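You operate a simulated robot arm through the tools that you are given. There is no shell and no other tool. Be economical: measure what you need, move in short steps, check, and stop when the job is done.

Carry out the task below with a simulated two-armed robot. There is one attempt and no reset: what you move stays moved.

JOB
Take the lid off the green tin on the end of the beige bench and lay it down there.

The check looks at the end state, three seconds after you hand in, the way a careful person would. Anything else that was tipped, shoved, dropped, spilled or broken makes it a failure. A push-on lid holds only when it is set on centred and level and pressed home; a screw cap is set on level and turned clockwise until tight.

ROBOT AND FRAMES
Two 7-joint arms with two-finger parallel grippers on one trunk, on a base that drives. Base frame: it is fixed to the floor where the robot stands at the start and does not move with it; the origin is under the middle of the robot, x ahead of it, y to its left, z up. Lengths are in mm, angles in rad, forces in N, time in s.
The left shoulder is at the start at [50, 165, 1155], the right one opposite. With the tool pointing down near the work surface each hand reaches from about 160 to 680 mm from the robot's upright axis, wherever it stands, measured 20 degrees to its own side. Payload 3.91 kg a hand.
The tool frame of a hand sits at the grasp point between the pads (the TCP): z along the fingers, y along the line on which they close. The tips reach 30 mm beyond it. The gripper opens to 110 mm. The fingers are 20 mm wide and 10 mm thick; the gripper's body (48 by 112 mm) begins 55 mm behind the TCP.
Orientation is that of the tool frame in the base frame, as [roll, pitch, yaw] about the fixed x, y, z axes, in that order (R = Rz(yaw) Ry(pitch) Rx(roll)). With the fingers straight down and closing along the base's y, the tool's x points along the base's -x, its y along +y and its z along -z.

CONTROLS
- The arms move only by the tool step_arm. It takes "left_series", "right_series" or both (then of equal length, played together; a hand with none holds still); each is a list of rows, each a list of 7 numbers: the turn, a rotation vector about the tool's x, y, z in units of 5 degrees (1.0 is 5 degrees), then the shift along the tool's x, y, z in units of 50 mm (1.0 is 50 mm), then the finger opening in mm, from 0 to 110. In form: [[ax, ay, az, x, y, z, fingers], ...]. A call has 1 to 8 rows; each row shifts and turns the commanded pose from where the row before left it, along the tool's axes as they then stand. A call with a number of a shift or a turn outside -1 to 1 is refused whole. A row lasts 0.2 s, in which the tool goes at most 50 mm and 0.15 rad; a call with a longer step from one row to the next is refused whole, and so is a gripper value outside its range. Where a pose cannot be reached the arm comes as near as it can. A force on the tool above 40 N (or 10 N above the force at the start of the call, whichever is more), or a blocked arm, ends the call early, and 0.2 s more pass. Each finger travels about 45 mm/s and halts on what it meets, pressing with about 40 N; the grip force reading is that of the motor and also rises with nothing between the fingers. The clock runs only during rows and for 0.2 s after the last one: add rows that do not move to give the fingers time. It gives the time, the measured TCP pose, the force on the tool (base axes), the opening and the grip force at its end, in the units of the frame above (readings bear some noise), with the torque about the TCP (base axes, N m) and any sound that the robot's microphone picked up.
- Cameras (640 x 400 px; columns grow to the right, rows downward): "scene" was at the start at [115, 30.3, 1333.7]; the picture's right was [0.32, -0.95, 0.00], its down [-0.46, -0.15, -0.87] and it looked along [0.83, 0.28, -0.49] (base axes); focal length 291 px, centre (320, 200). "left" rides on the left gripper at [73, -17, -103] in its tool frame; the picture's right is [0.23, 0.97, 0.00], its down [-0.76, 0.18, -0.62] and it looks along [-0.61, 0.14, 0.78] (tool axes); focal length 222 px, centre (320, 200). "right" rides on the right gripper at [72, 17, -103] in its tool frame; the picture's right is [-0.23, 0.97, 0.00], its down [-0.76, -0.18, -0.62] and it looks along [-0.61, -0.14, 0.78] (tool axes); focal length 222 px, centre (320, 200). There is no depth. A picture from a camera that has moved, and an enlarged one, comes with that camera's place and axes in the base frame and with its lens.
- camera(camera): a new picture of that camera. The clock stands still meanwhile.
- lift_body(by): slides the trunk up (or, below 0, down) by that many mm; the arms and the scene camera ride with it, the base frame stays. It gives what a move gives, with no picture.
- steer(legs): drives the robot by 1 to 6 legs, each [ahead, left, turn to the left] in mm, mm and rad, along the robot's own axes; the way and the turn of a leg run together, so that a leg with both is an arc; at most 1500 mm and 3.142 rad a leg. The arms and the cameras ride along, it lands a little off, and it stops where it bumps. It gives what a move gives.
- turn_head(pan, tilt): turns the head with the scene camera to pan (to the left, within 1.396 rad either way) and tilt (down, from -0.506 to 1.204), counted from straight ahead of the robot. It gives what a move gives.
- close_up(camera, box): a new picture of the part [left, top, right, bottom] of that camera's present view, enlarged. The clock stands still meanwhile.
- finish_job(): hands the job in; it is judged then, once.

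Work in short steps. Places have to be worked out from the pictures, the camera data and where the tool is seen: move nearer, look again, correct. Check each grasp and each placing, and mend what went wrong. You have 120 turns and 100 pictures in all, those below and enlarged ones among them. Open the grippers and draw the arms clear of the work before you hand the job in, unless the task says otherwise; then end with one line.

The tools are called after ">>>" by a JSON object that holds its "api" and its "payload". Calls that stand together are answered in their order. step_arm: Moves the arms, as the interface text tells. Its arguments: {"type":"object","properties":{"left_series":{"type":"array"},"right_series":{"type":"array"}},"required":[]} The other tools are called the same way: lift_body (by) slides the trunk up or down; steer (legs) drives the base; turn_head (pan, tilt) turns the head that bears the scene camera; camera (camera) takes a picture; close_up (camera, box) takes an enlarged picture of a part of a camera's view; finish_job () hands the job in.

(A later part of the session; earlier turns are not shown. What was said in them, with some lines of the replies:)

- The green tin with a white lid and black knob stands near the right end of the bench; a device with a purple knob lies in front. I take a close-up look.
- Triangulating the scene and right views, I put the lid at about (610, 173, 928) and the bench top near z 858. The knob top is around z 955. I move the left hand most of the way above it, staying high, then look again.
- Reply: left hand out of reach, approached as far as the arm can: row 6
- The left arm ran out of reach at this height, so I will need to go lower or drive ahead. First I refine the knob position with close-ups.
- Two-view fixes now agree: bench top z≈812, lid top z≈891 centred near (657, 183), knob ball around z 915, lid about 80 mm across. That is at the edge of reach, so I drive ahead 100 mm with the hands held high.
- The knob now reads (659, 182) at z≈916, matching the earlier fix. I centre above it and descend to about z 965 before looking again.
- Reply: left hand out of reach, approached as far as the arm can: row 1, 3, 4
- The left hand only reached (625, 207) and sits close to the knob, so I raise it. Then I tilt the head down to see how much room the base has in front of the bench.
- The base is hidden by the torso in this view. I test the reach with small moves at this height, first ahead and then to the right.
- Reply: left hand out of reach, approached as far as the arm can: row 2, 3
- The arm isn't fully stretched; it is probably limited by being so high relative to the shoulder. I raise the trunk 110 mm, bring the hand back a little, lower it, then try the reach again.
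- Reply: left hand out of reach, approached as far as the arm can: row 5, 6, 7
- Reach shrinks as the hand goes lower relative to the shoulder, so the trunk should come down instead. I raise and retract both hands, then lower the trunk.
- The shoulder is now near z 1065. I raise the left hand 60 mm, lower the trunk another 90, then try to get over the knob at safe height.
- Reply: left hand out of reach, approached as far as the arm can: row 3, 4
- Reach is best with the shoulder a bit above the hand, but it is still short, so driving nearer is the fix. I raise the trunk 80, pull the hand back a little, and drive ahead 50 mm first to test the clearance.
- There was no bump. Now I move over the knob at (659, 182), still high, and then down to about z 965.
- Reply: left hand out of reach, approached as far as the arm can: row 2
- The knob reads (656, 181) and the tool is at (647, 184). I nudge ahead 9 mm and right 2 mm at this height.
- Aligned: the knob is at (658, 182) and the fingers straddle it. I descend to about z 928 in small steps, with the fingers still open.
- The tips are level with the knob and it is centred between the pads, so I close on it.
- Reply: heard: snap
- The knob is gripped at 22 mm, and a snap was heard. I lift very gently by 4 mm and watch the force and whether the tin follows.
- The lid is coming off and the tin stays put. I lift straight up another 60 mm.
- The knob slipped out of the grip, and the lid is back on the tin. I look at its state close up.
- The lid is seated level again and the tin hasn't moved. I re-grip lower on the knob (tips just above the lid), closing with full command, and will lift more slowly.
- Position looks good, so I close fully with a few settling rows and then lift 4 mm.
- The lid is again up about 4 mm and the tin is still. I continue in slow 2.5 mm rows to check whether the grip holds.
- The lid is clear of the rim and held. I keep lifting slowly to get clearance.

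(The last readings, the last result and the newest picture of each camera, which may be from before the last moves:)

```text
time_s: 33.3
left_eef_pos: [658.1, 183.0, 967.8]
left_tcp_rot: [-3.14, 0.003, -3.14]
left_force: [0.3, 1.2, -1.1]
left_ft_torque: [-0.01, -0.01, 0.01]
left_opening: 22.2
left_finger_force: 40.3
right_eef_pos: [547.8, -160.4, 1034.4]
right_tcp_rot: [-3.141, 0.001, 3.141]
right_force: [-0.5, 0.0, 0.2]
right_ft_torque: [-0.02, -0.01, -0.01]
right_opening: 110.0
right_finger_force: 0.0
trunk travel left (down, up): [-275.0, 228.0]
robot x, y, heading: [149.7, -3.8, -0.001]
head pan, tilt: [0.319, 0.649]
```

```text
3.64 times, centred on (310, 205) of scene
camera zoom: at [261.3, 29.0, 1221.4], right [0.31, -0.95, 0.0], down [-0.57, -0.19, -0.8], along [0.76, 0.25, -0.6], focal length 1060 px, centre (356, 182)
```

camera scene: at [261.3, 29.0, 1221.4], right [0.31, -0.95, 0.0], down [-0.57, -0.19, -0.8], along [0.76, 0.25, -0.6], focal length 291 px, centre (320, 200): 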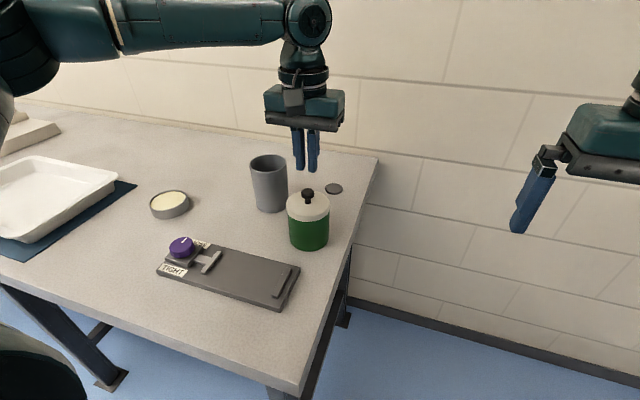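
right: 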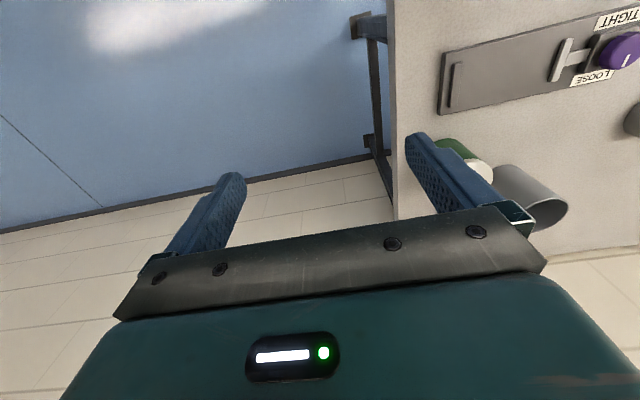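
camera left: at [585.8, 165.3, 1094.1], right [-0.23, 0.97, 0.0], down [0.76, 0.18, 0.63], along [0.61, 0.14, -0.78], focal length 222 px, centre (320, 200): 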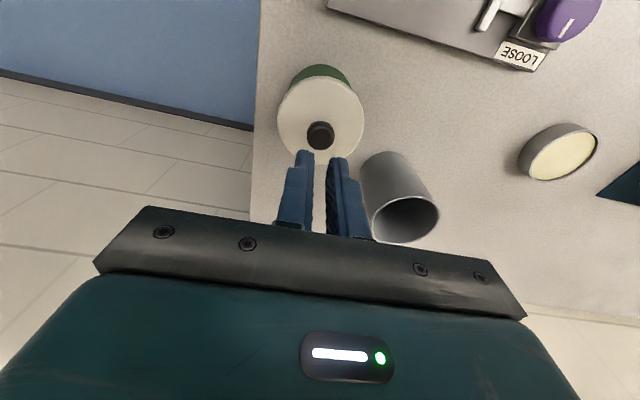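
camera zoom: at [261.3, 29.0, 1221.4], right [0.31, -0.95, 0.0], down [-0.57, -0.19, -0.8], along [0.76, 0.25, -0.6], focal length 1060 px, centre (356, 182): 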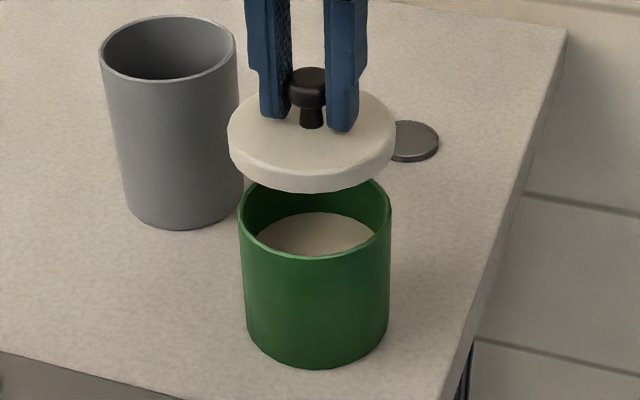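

The lid hangs free with knob held, and the open tin stays put. I carry it back and left along a path that skirts the cup, in slow rows.

>>> {"api": "step_arm", "payload": {"left_series": [[0, 0, 0, 0.1, 0.08, -0.04, 0], [0, 0, 0, 0.18, 0.16, -0.04, 0], [0, 0, 0, 0.2, 0.2, 0, 0], [0, 0, 0, 0.2, 0.24, 0, 0], [0, 0, 0, 0.2, 0.28, 0, 0], [0, 0, 0, 0.12, 0.3, 0, 0], [0, 0, 0, 0, 0.2, 0, 0], [0, 0, 0, 0, 0, 0, 0]]}}

>>> {"api": "camera", "payload": {"camera": "scene"}}

>>> {"api": "camera", "payload": {"camera": "left"}}

```text
time_s: 35.1
left_eef_pos: [609.0, 255.5, 969.3]
left_tcp_rot: [-3.14, 0.002, -3.14]
left_force: [-0.1, 0.6, -1.0]
left_ft_torque: [0.02, -0.01, -0.04]
left_opening: 22.1
left_finger_force: 39.4
right_eef_pos: [547.9, -159.5, 1035.9]
right_tcp_rot: [3.141, 0.001, -3.14]
right_force: [0.1, 0.8, 0.1]
right_ft_torque: [0.0, 0.02, 0.05]
right_opening: 110.1
right_finger_force: 0.1
trunk travel left (down, up): [-275.0, 228.0]
robot x, y, heading: [149.1, 3.0, 0.0]
head pan, tilt: [0.319, 0.649]
```

```text
67 pictures are left
camera scene: at [261.3, 28.9, 1221.4], right [0.31, -0.95, 0.0], down [-0.57, -0.19, -0.8], along [0.76, 0.25, -0.6], focal length 291 px, centre (320, 200)
```

scene: 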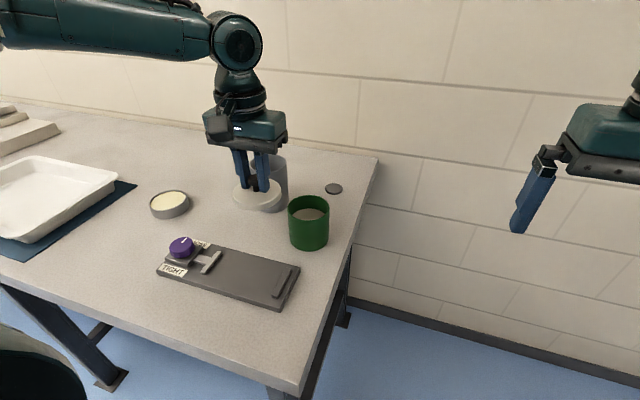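

```text
66 pictures are left
camera left: at [535.9, 238.3, 1072.1], right [-0.23, 0.97, 0.0], down [0.76, 0.18, 0.62], along [0.61, 0.14, -0.78], focal length 222 px, centre (320, 200)
```

left: 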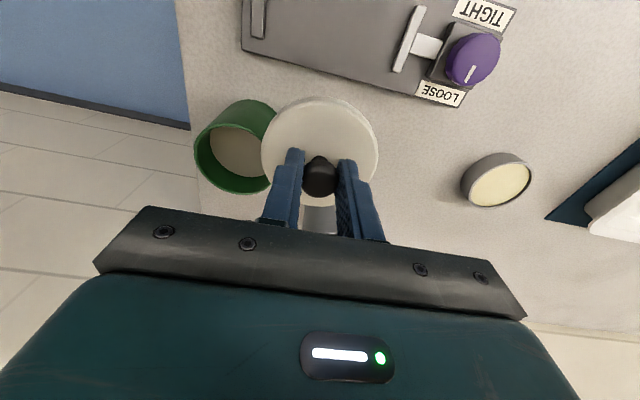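

The lid is still held level enough. Yellow dish is at (645, 503), device rear edge at x≈577, cup at (733, 297), so I carry the lid to the free spot at (648, 382).

>>> {"api": "step_arm", "payload": {"left_series": [[0, 0, 0, 0, 0.2, 0, 0], [0, 0, 0, -0.06, 0.35, 0, 0], [0, 0, 0, -0.1, 0.4, 0, 0], [0, 0, 0, -0.12, 0.4, 0, 0], [0, 0, 0, -0.14, 0.4, 0, 0], [0, 0, 0, -0.18, 0.4, 0, 0], [0, 0, 0, -0.18, 0.38, 0, 0], [0, 0, 0, 0, 0, 0, 0]]}}

>>> {"api": "camera", "payload": {"camera": "scene"}}

>>> {"api": "camera", "payload": {"camera": "left"}}

```text
time_s: 36.9
left_eef_pos: [647.5, 381.2, 969.4]
left_tcp_rot: [-3.139, 0.003, -3.139]
left_force: [0.7, -0.8, -0.2]
left_ft_torque: [0.03, 0.03, -0.04]
left_opening: 21.9
left_finger_force: 39.7
right_eef_pos: [546.6, -159.7, 1034.9]
right_tcp_rot: [-3.141, 0.0, 3.14]
right_force: [0.2, 1.3, 0.4]
right_ft_torque: [-0.02, 0.01, 0.04]
right_opening: 109.9
right_finger_force: 0.1
trunk travel left (down, up): [-275.0, 228.0]
robot x, y, heading: [150.0, 0.3, -0.0]
head pan, tilt: [0.319, 0.649]
```

```text
65 pictures are left
camera scene: at [261.3, 28.9, 1221.4], right [0.31, -0.95, 0.0], down [-0.57, -0.19, -0.8], along [0.76, 0.25, -0.6], focal length 291 px, centre (320, 200)
```

scene: 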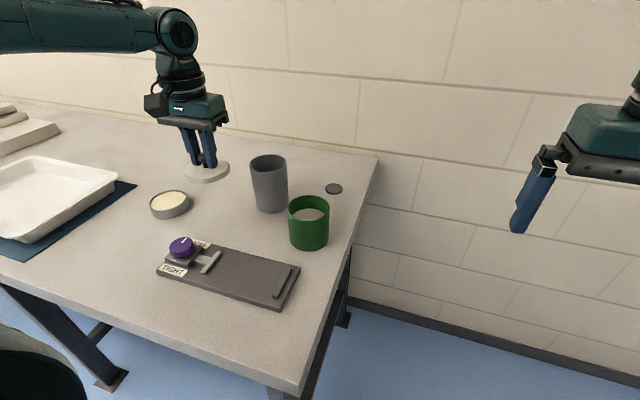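

```text
64 pictures are left
camera left: at [574.8, 365.2, 1072.1], right [-0.23, 0.97, 0.0], down [0.76, 0.18, 0.63], along [0.61, 0.14, -0.78], focal length 222 px, centre (320, 200)
```

left: 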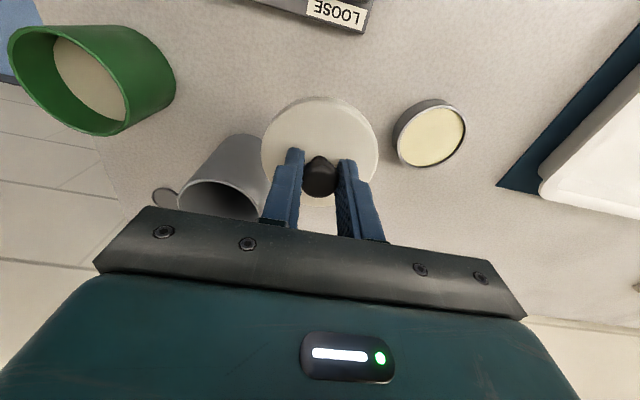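

The spot is free on all sides. I lower the lid slowly to about z 882 and check.

>>> {"api": "step_arm", "payload": {"left_series": [[0, 0, 0, 0, 0, 0.12, 0], [0, 0, 0, 0, 0, 0.25, 0], [0, 0, 0, 0, 0, 0.3, 0], [0, 0, 0, 0, 0, 0.3, 0], [0, 0, 0, 0, 0, 0.3, 0], [0, 0, 0, 0, 0, 0.3, 0], [0, 0, 0, 0, 0, 0.17, 0], [0, 0, 0, 0, 0, 0, 0]]}}

>>> {"api": "close_up", "payload": {"camera": "scene", "box": [140, 110, 300, 220]}}

```text
time_s: 38.7
left_eef_pos: [646.2, 381.4, 882.6]
left_tcp_rot: [-3.14, 0.003, -3.141]
left_force: [0.3, -0.7, -0.3]
left_ft_torque: [0.03, -0.04, 0.01]
left_opening: 22.3
left_finger_force: 40.2
right_eef_pos: [546.6, -159.7, 1035.7]
right_tcp_rot: [-3.142, 0.0, 3.141]
right_force: [0.1, 0.0, -0.1]
right_ft_torque: [-0.02, 0.01, -0.01]
right_opening: 109.9
right_finger_force: 0.0
trunk travel left (down, up): [-275.0, 228.0]
robot x, y, heading: [149.0, -1.9, 0.005]
head pan, tilt: [0.319, 0.649]
```

```text
3.64 times, centred on (220, 165) of scene
camera zoom: at [261.3, 29.0, 1221.4], right [0.31, -0.95, 0.0], down [-0.57, -0.19, -0.8], along [0.76, 0.25, -0.6], focal length 1060 px, centre (684, 327)
```

zoom: 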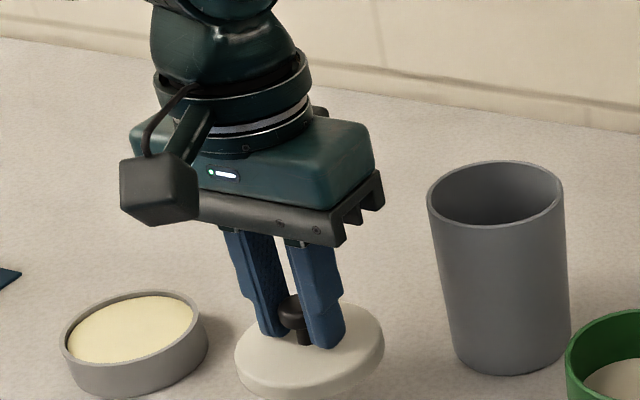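

I now lower in small steps to about z 866, watching the force.

>>> {"api": "step_arm", "payload": {"left_series": [[0, 0, 0, 0, 0, 0.1, 0], [0, 0, 0, 0, 0, 0.1, 0], [0, 0, 0, 0, 0, 0.08, 0], [0, 0, 0, 0, 0, 0.05, 0], [0, 0, 0, 0, 0, 0, 0]]}}

>>> {"api": "close_up", "payload": {"camera": "scene", "box": [140, 130, 300, 240]}}

```text
time_s: 39.9
left_eef_pos: [646.4, 381.7, 866.6]
left_tcp_rot: [-3.138, 0.002, -3.141]
left_force: [0.3, 0.0, -0.4]
left_ft_torque: [0.03, 0.02, 0.01]
left_opening: 22.3
left_finger_force: 40.2
right_eef_pos: [548.3, -161.2, 1034.9]
right_tcp_rot: [-3.141, -0.001, 3.14]
right_force: [-0.2, -0.9, -0.5]
right_ft_torque: [-0.01, -0.03, 0.01]
right_opening: 110.2
right_finger_force: 0.0
trunk travel left (down, up): [-275.0, 228.0]
robot x, y, heading: [147.7, 1.6, 0.003]
head pan, tilt: [0.319, 0.649]
```

```text
3.64 times, centred on (220, 185) of scene
camera zoom: at [261.3, 29.0, 1221.4], right [0.31, -0.95, 0.0], down [-0.57, -0.19, -0.8], along [0.76, 0.25, -0.6], focal length 1060 px, centre (684, 254)
```

zoom: 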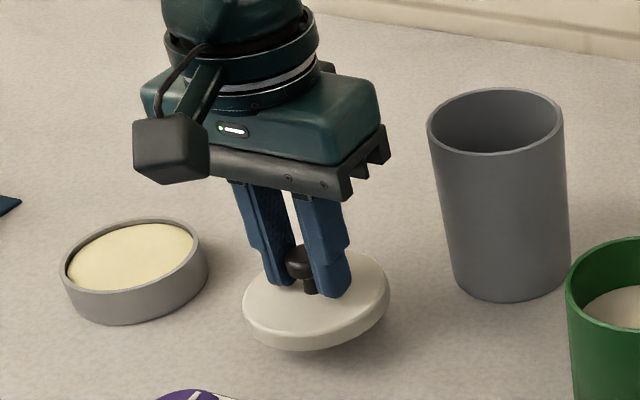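

The lid still hovers slightly above the bench. I lower another 8 mm in 2 mm rows.

>>> {"api": "step_arm", "payload": {"left_series": [[0, 0, 0, 0, 0, 0.04, 0], [0, 0, 0, 0, 0, 0.04, 0], [0, 0, 0, 0, 0, 0.04, 0], [0, 0, 0, 0, 0, 0.04, 0], [0, 0, 0, 0, 0, 0, 0]]}}

>>> {"api": "close_up", "payload": {"camera": "scene", "box": [140, 130, 300, 240]}}

```text
time_s: 41.1
left_eef_pos: [647.6, 380.8, 859.3]
left_tcp_rot: [-3.14, 0.003, -3.14]
left_force: [-0.1, 0.5, -1.5]
left_ft_torque: [-0.02, 0.01, -0.03]
left_opening: 22.1
left_finger_force: 40.1
right_eef_pos: [547.4, -159.6, 1035.0]
right_tcp_rot: [-3.141, 0.0, 3.141]
right_force: [0.8, -0.5, 0.2]
right_ft_torque: [0.0, 0.01, -0.04]
right_opening: 109.8
right_finger_force: 0.0
trunk travel left (down, up): [-275.0, 228.0]
robot x, y, heading: [146.4, -0.9, 0.007]
head pan, tilt: [0.319, 0.649]
```

```text
3.64 times, centred on (220, 185) of scene
camera zoom: at [261.3, 29.0, 1221.4], right [0.31, -0.95, 0.0], down [-0.57, -0.19, -0.8], along [0.76, 0.25, -0.6], focal length 1060 px, centre (684, 254)
```

zoom: 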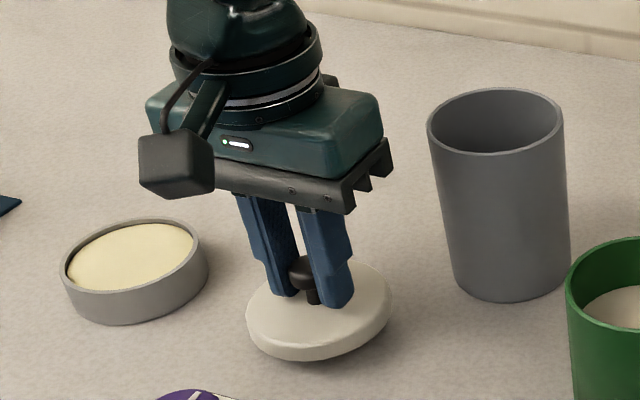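

Nearly down, with only a slight shadow gap remaining. I lower another 6 mm in tiny rows.

>>> {"api": "step_arm", "payload": {"left_series": [[0, 0, 0, 0, 0, 0.03, 0], [0, 0, 0, 0, 0, 0.03, 0], [0, 0, 0, 0, 0, 0.03, 0], [0, 0, 0, 0, 0, 0.03, 0], [0, 0, 0, 0, 0, 0, 0]]}}

>>> {"api": "close_up", "payload": {"camera": "scene", "box": [140, 130, 300, 240]}}

```text
time_s: 42.3
left_eef_pos: [647.4, 381.4, 853.4]
left_tcp_rot: [-3.14, 0.004, -3.14]
left_force: [1.7, -0.1, -0.2]
left_ft_torque: [0.01, 0.03, 0.01]
left_opening: 21.9
left_finger_force: 39.9
right_eef_pos: [547.1, -160.2, 1035.7]
right_tcp_rot: [3.141, 0.0, -3.141]
right_force: [0.4, 0.2, -0.8]
right_ft_torque: [-0.01, 0.0, 0.0]
right_opening: 110.0
right_finger_force: 0.0
trunk travel left (down, up): [-275.0, 228.0]
robot x, y, heading: [149.4, 3.7, -0.003]
head pan, tilt: [0.319, 0.649]
```

```text
3.64 times, centred on (220, 185) of scene
camera zoom: at [261.3, 29.0, 1221.4], right [0.31, -0.95, 0.0], down [-0.57, -0.19, -0.8], along [0.76, 0.25, -0.6], focal length 1060 px, centre (684, 254)
```

zoom: 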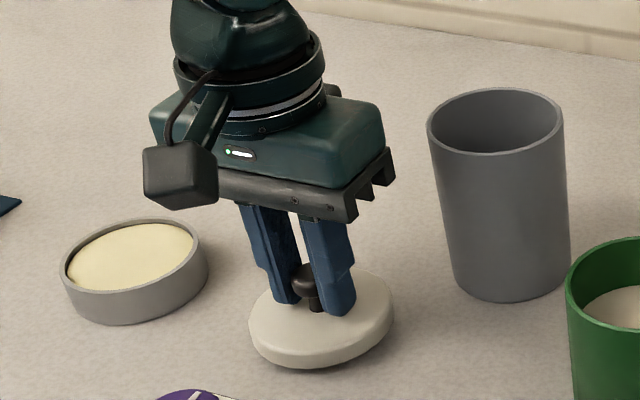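

The lid is still descending freely with no contact force. I lower further by up to 6 mm.

>>> {"api": "step_arm", "payload": {"left_series": [[0, 0, 0, 0, 0, 0.03, 0], [0, 0, 0, 0, 0, 0.03, 0], [0, 0, 0, 0, 0, 0.03, 0], [0, 0, 0, 0, 0, 0.03, 0], [0, 0, 0, 0, 0, 0, 0]]}}

>>> {"api": "close_up", "payload": {"camera": "scene", "box": [180, 150, 270, 240]}}

```text
time_s: 43.5
left_eef_pos: [647.1, 381.0, 846.9]
left_tcp_rot: [-3.14, 0.003, -3.138]
left_force: [0.1, 0.0, -1.5]
left_ft_torque: [0.0, -0.02, 0.02]
left_opening: 22.2
left_finger_force: 40.4
right_eef_pos: [547.4, -161.8, 1035.1]
right_tcp_rot: [-3.141, 0.001, 3.14]
right_force: [0.0, -0.3, 0.0]
right_ft_torque: [0.01, 0.02, -0.01]
right_opening: 109.9
right_finger_force: 0.0
trunk travel left (down, up): [-275.0, 228.0]
robot x, y, heading: [151.2, 0.3, 0.0]
head pan, tilt: [0.319, 0.649]
```

```text
4.44 times, centred on (225, 195) of scene
camera zoom: at [261.3, 29.0, 1221.4], right [0.31, -0.95, 0.0], down [-0.57, -0.19, -0.8], along [0.76, 0.25, -0.6], focal length 1295 px, centre (742, 222)
```

zoom: 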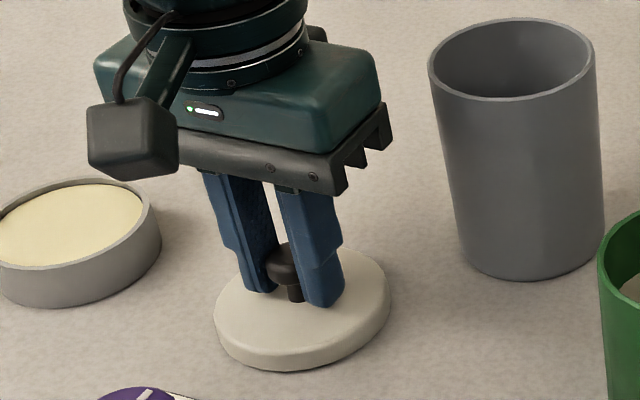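

Looks almost on the surface, so I continue with 1 mm rows and read the force.

>>> {"api": "step_arm", "payload": {"left_series": [[0, 0, 0, 0, 0, 0.02, 0], [0, 0, 0, 0, 0, 0.02, 0], [0, 0, 0, 0, 0, 0.02, 0], [0, 0, 0, 0, 0, 0, 0]]}}

>>> {"api": "close_up", "payload": {"camera": "scene", "box": [180, 150, 270, 240]}}

```text
time_s: 44.5
left_eef_pos: [647.6, 381.1, 844.5]
left_tcp_rot: [-3.14, 0.002, -3.14]
left_force: [-0.7, 0.9, 4.8]
left_ft_torque: [-0.06, 0.12, -0.01]
left_opening: 22.4
left_finger_force: 39.9
right_eef_pos: [547.7, -160.8, 1034.8]
right_tcp_rot: [-3.141, -0.001, -3.14]
right_force: [0.2, -1.0, -0.4]
right_ft_torque: [0.0, -0.02, 0.0]
right_opening: 109.8
right_finger_force: 0.0
trunk travel left (down, up): [-275.0, 228.0]
robot x, y, heading: [150.3, 0.9, 0.003]
head pan, tilt: [0.319, 0.649]
```

```text
4.44 times, centred on (225, 195) of scene
camera zoom: at [260.8, 28.7, 1221.5], right [0.31, -0.95, 0.0], down [-0.57, -0.19, -0.8], along [0.76, 0.25, -0.6], focal length 1295 px, centre (742, 222)
```

zoom: 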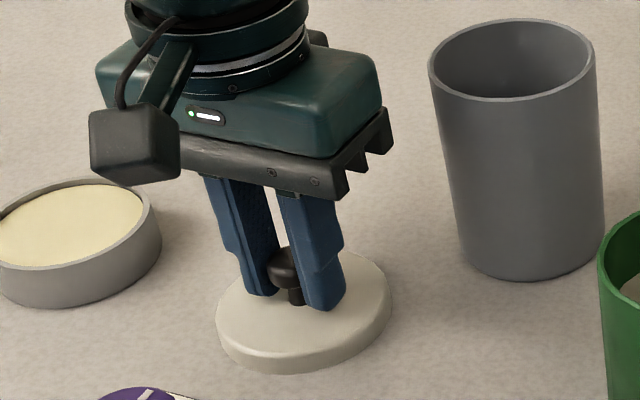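

Contact now: 4.8 N upward and the lid rests on the bench. I open to 50 mm slowly and rise straight up.

>>> {"api": "step_arm", "payload": {"left_series": [[0, 0, 0, 0, 0, 0, 26], [0, 0, 0, 0, 0, 0, 36], [0, 0, 0, 0, 0, 0, 50], [0, 0, 0, 0, 0, 0, 50], [0, 0, 0, 0, 0, -0.3, 50], [0, 0, 0, 0, 0, -0.8, 50], [0, 0, 0, 0, 0, -0.9, 50], [0, 0, 0, 0, 0, -0.9, 50]]}}

>>> {"api": "camera", "payload": {"camera": "scene"}}

>>> {"api": "camera", "payload": {"camera": "left"}}

```text
time_s: 46.3
left_eef_pos: [646.3, 381.5, 988.6]
left_tcp_rot: [-3.138, 0.004, -3.14]
left_force: [0.6, 0.6, 0.2]
left_ft_torque: [-0.02, -0.02, -0.03]
left_opening: 50.5
left_finger_force: 0.0
right_eef_pos: [547.3, -160.8, 1035.2]
right_tcp_rot: [3.141, 0.0, -3.141]
right_force: [-0.1, 0.1, -0.6]
right_ft_torque: [0.02, 0.01, 0.02]
right_opening: 110.1
right_finger_force: 0.0
trunk travel left (down, up): [-275.0, 228.0]
robot x, y, heading: [151.9, -0.9, 0.002]
head pan, tilt: [0.319, 0.649]
```

```text
57 pictures are left
camera scene: at [261.0, 28.7, 1221.4], right [0.31, -0.95, 0.0], down [-0.57, -0.19, -0.8], along [0.76, 0.25, -0.6], focal length 291 px, centre (320, 200)
```

scene: 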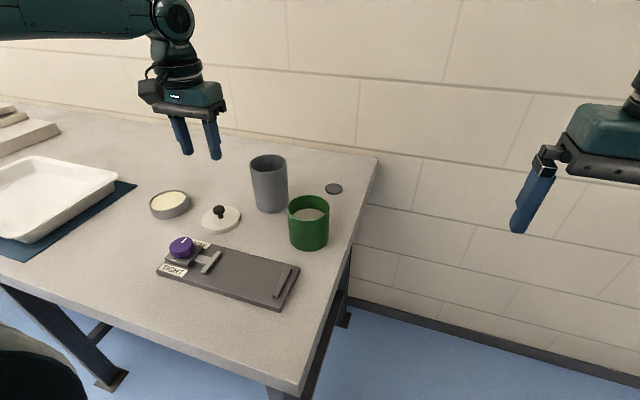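

```text
56 pictures are left
camera left: at [574.1, 365.2, 1091.3], right [-0.23, 0.97, 0.0], down [0.76, 0.18, 0.63], along [0.61, 0.14, -0.78], focal length 222 px, centre (320, 200)
```

left: 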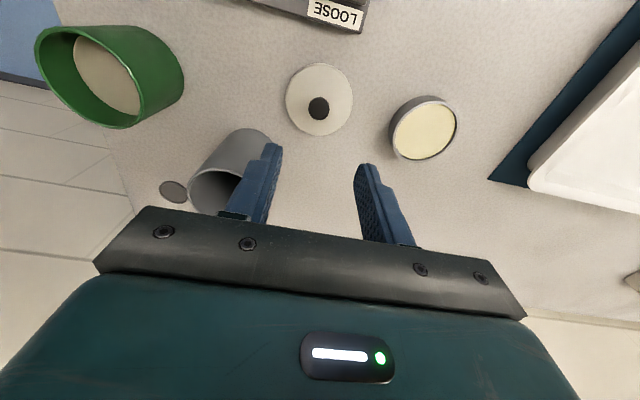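

The lid lies flat on the bench, clear of everything, and nothing else has moved. I draw the left arm up and back, clear of the work.

>>> {"api": "step_arm", "payload": {"left_series": [[0, 0, 0, 0, 0, -0.9, 80], [0, 0, 0, 0.3, 0, -0.7, 110], [0, 0, 0, 0.8, 0, -0.2, 110], [0, 0, 0, 0.9, 0, 0, 110], [0, 0, 0, 0.9, 0, 0, 110], [0, 0, 0, 0.9, 0, 0, 110], [0, 0, 0, 0, 0, 0, 110]]}}

>>> {"api": "camera", "payload": {"camera": "scene"}}

```text
time_s: 47.9
left_eef_pos: [455.2, 381.5, 1077.4]
left_tcp_rot: [-3.14, 0.001, -3.138]
left_force: [0.6, 0.3, -0.3]
left_ft_torque: [0.01, -0.02, 0.03]
left_opening: 109.9
left_finger_force: 0.1
right_eef_pos: [547.6, -159.8, 1034.7]
right_tcp_rot: [3.14, 0.002, 3.14]
right_force: [-1.3, 0.0, 0.3]
right_ft_torque: [-0.01, -0.02, 0.01]
right_opening: 109.9
right_finger_force: 0.1
trunk travel left (down, up): [-275.0, 228.0]
robot x, y, heading: [147.2, 0.9, 0.001]
head pan, tilt: [0.319, 0.649]
```

```text
55 pictures are left
camera scene: at [261.3, 28.9, 1221.4], right [0.31, -0.95, 0.0], down [-0.57, -0.19, -0.8], along [0.76, 0.25, -0.6], focal length 291 px, centre (320, 200)
```

scene: 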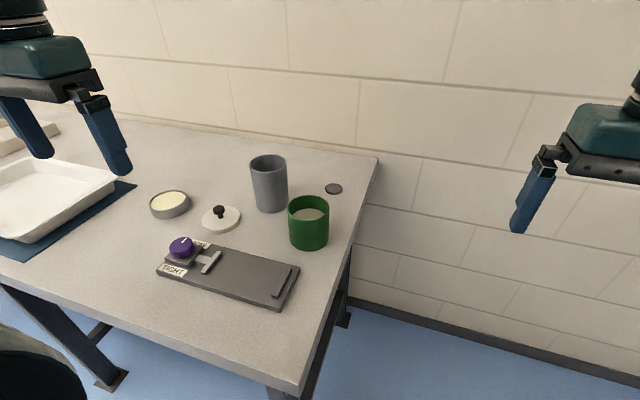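

Everything is in place: the tin is upright and open, the lid lies flat on the bench, and both arms are clear with grippers open. I hand in the job.

>>> {"api": "finish_job", "payload": {}}

```text
The job is handed in.
```

The lid is off the green tin and lies flat, knob up, on the beige bench between the cup and the yellow dish; my first grip slipped and the lid dropped back onto the tin, but nothing else moved.
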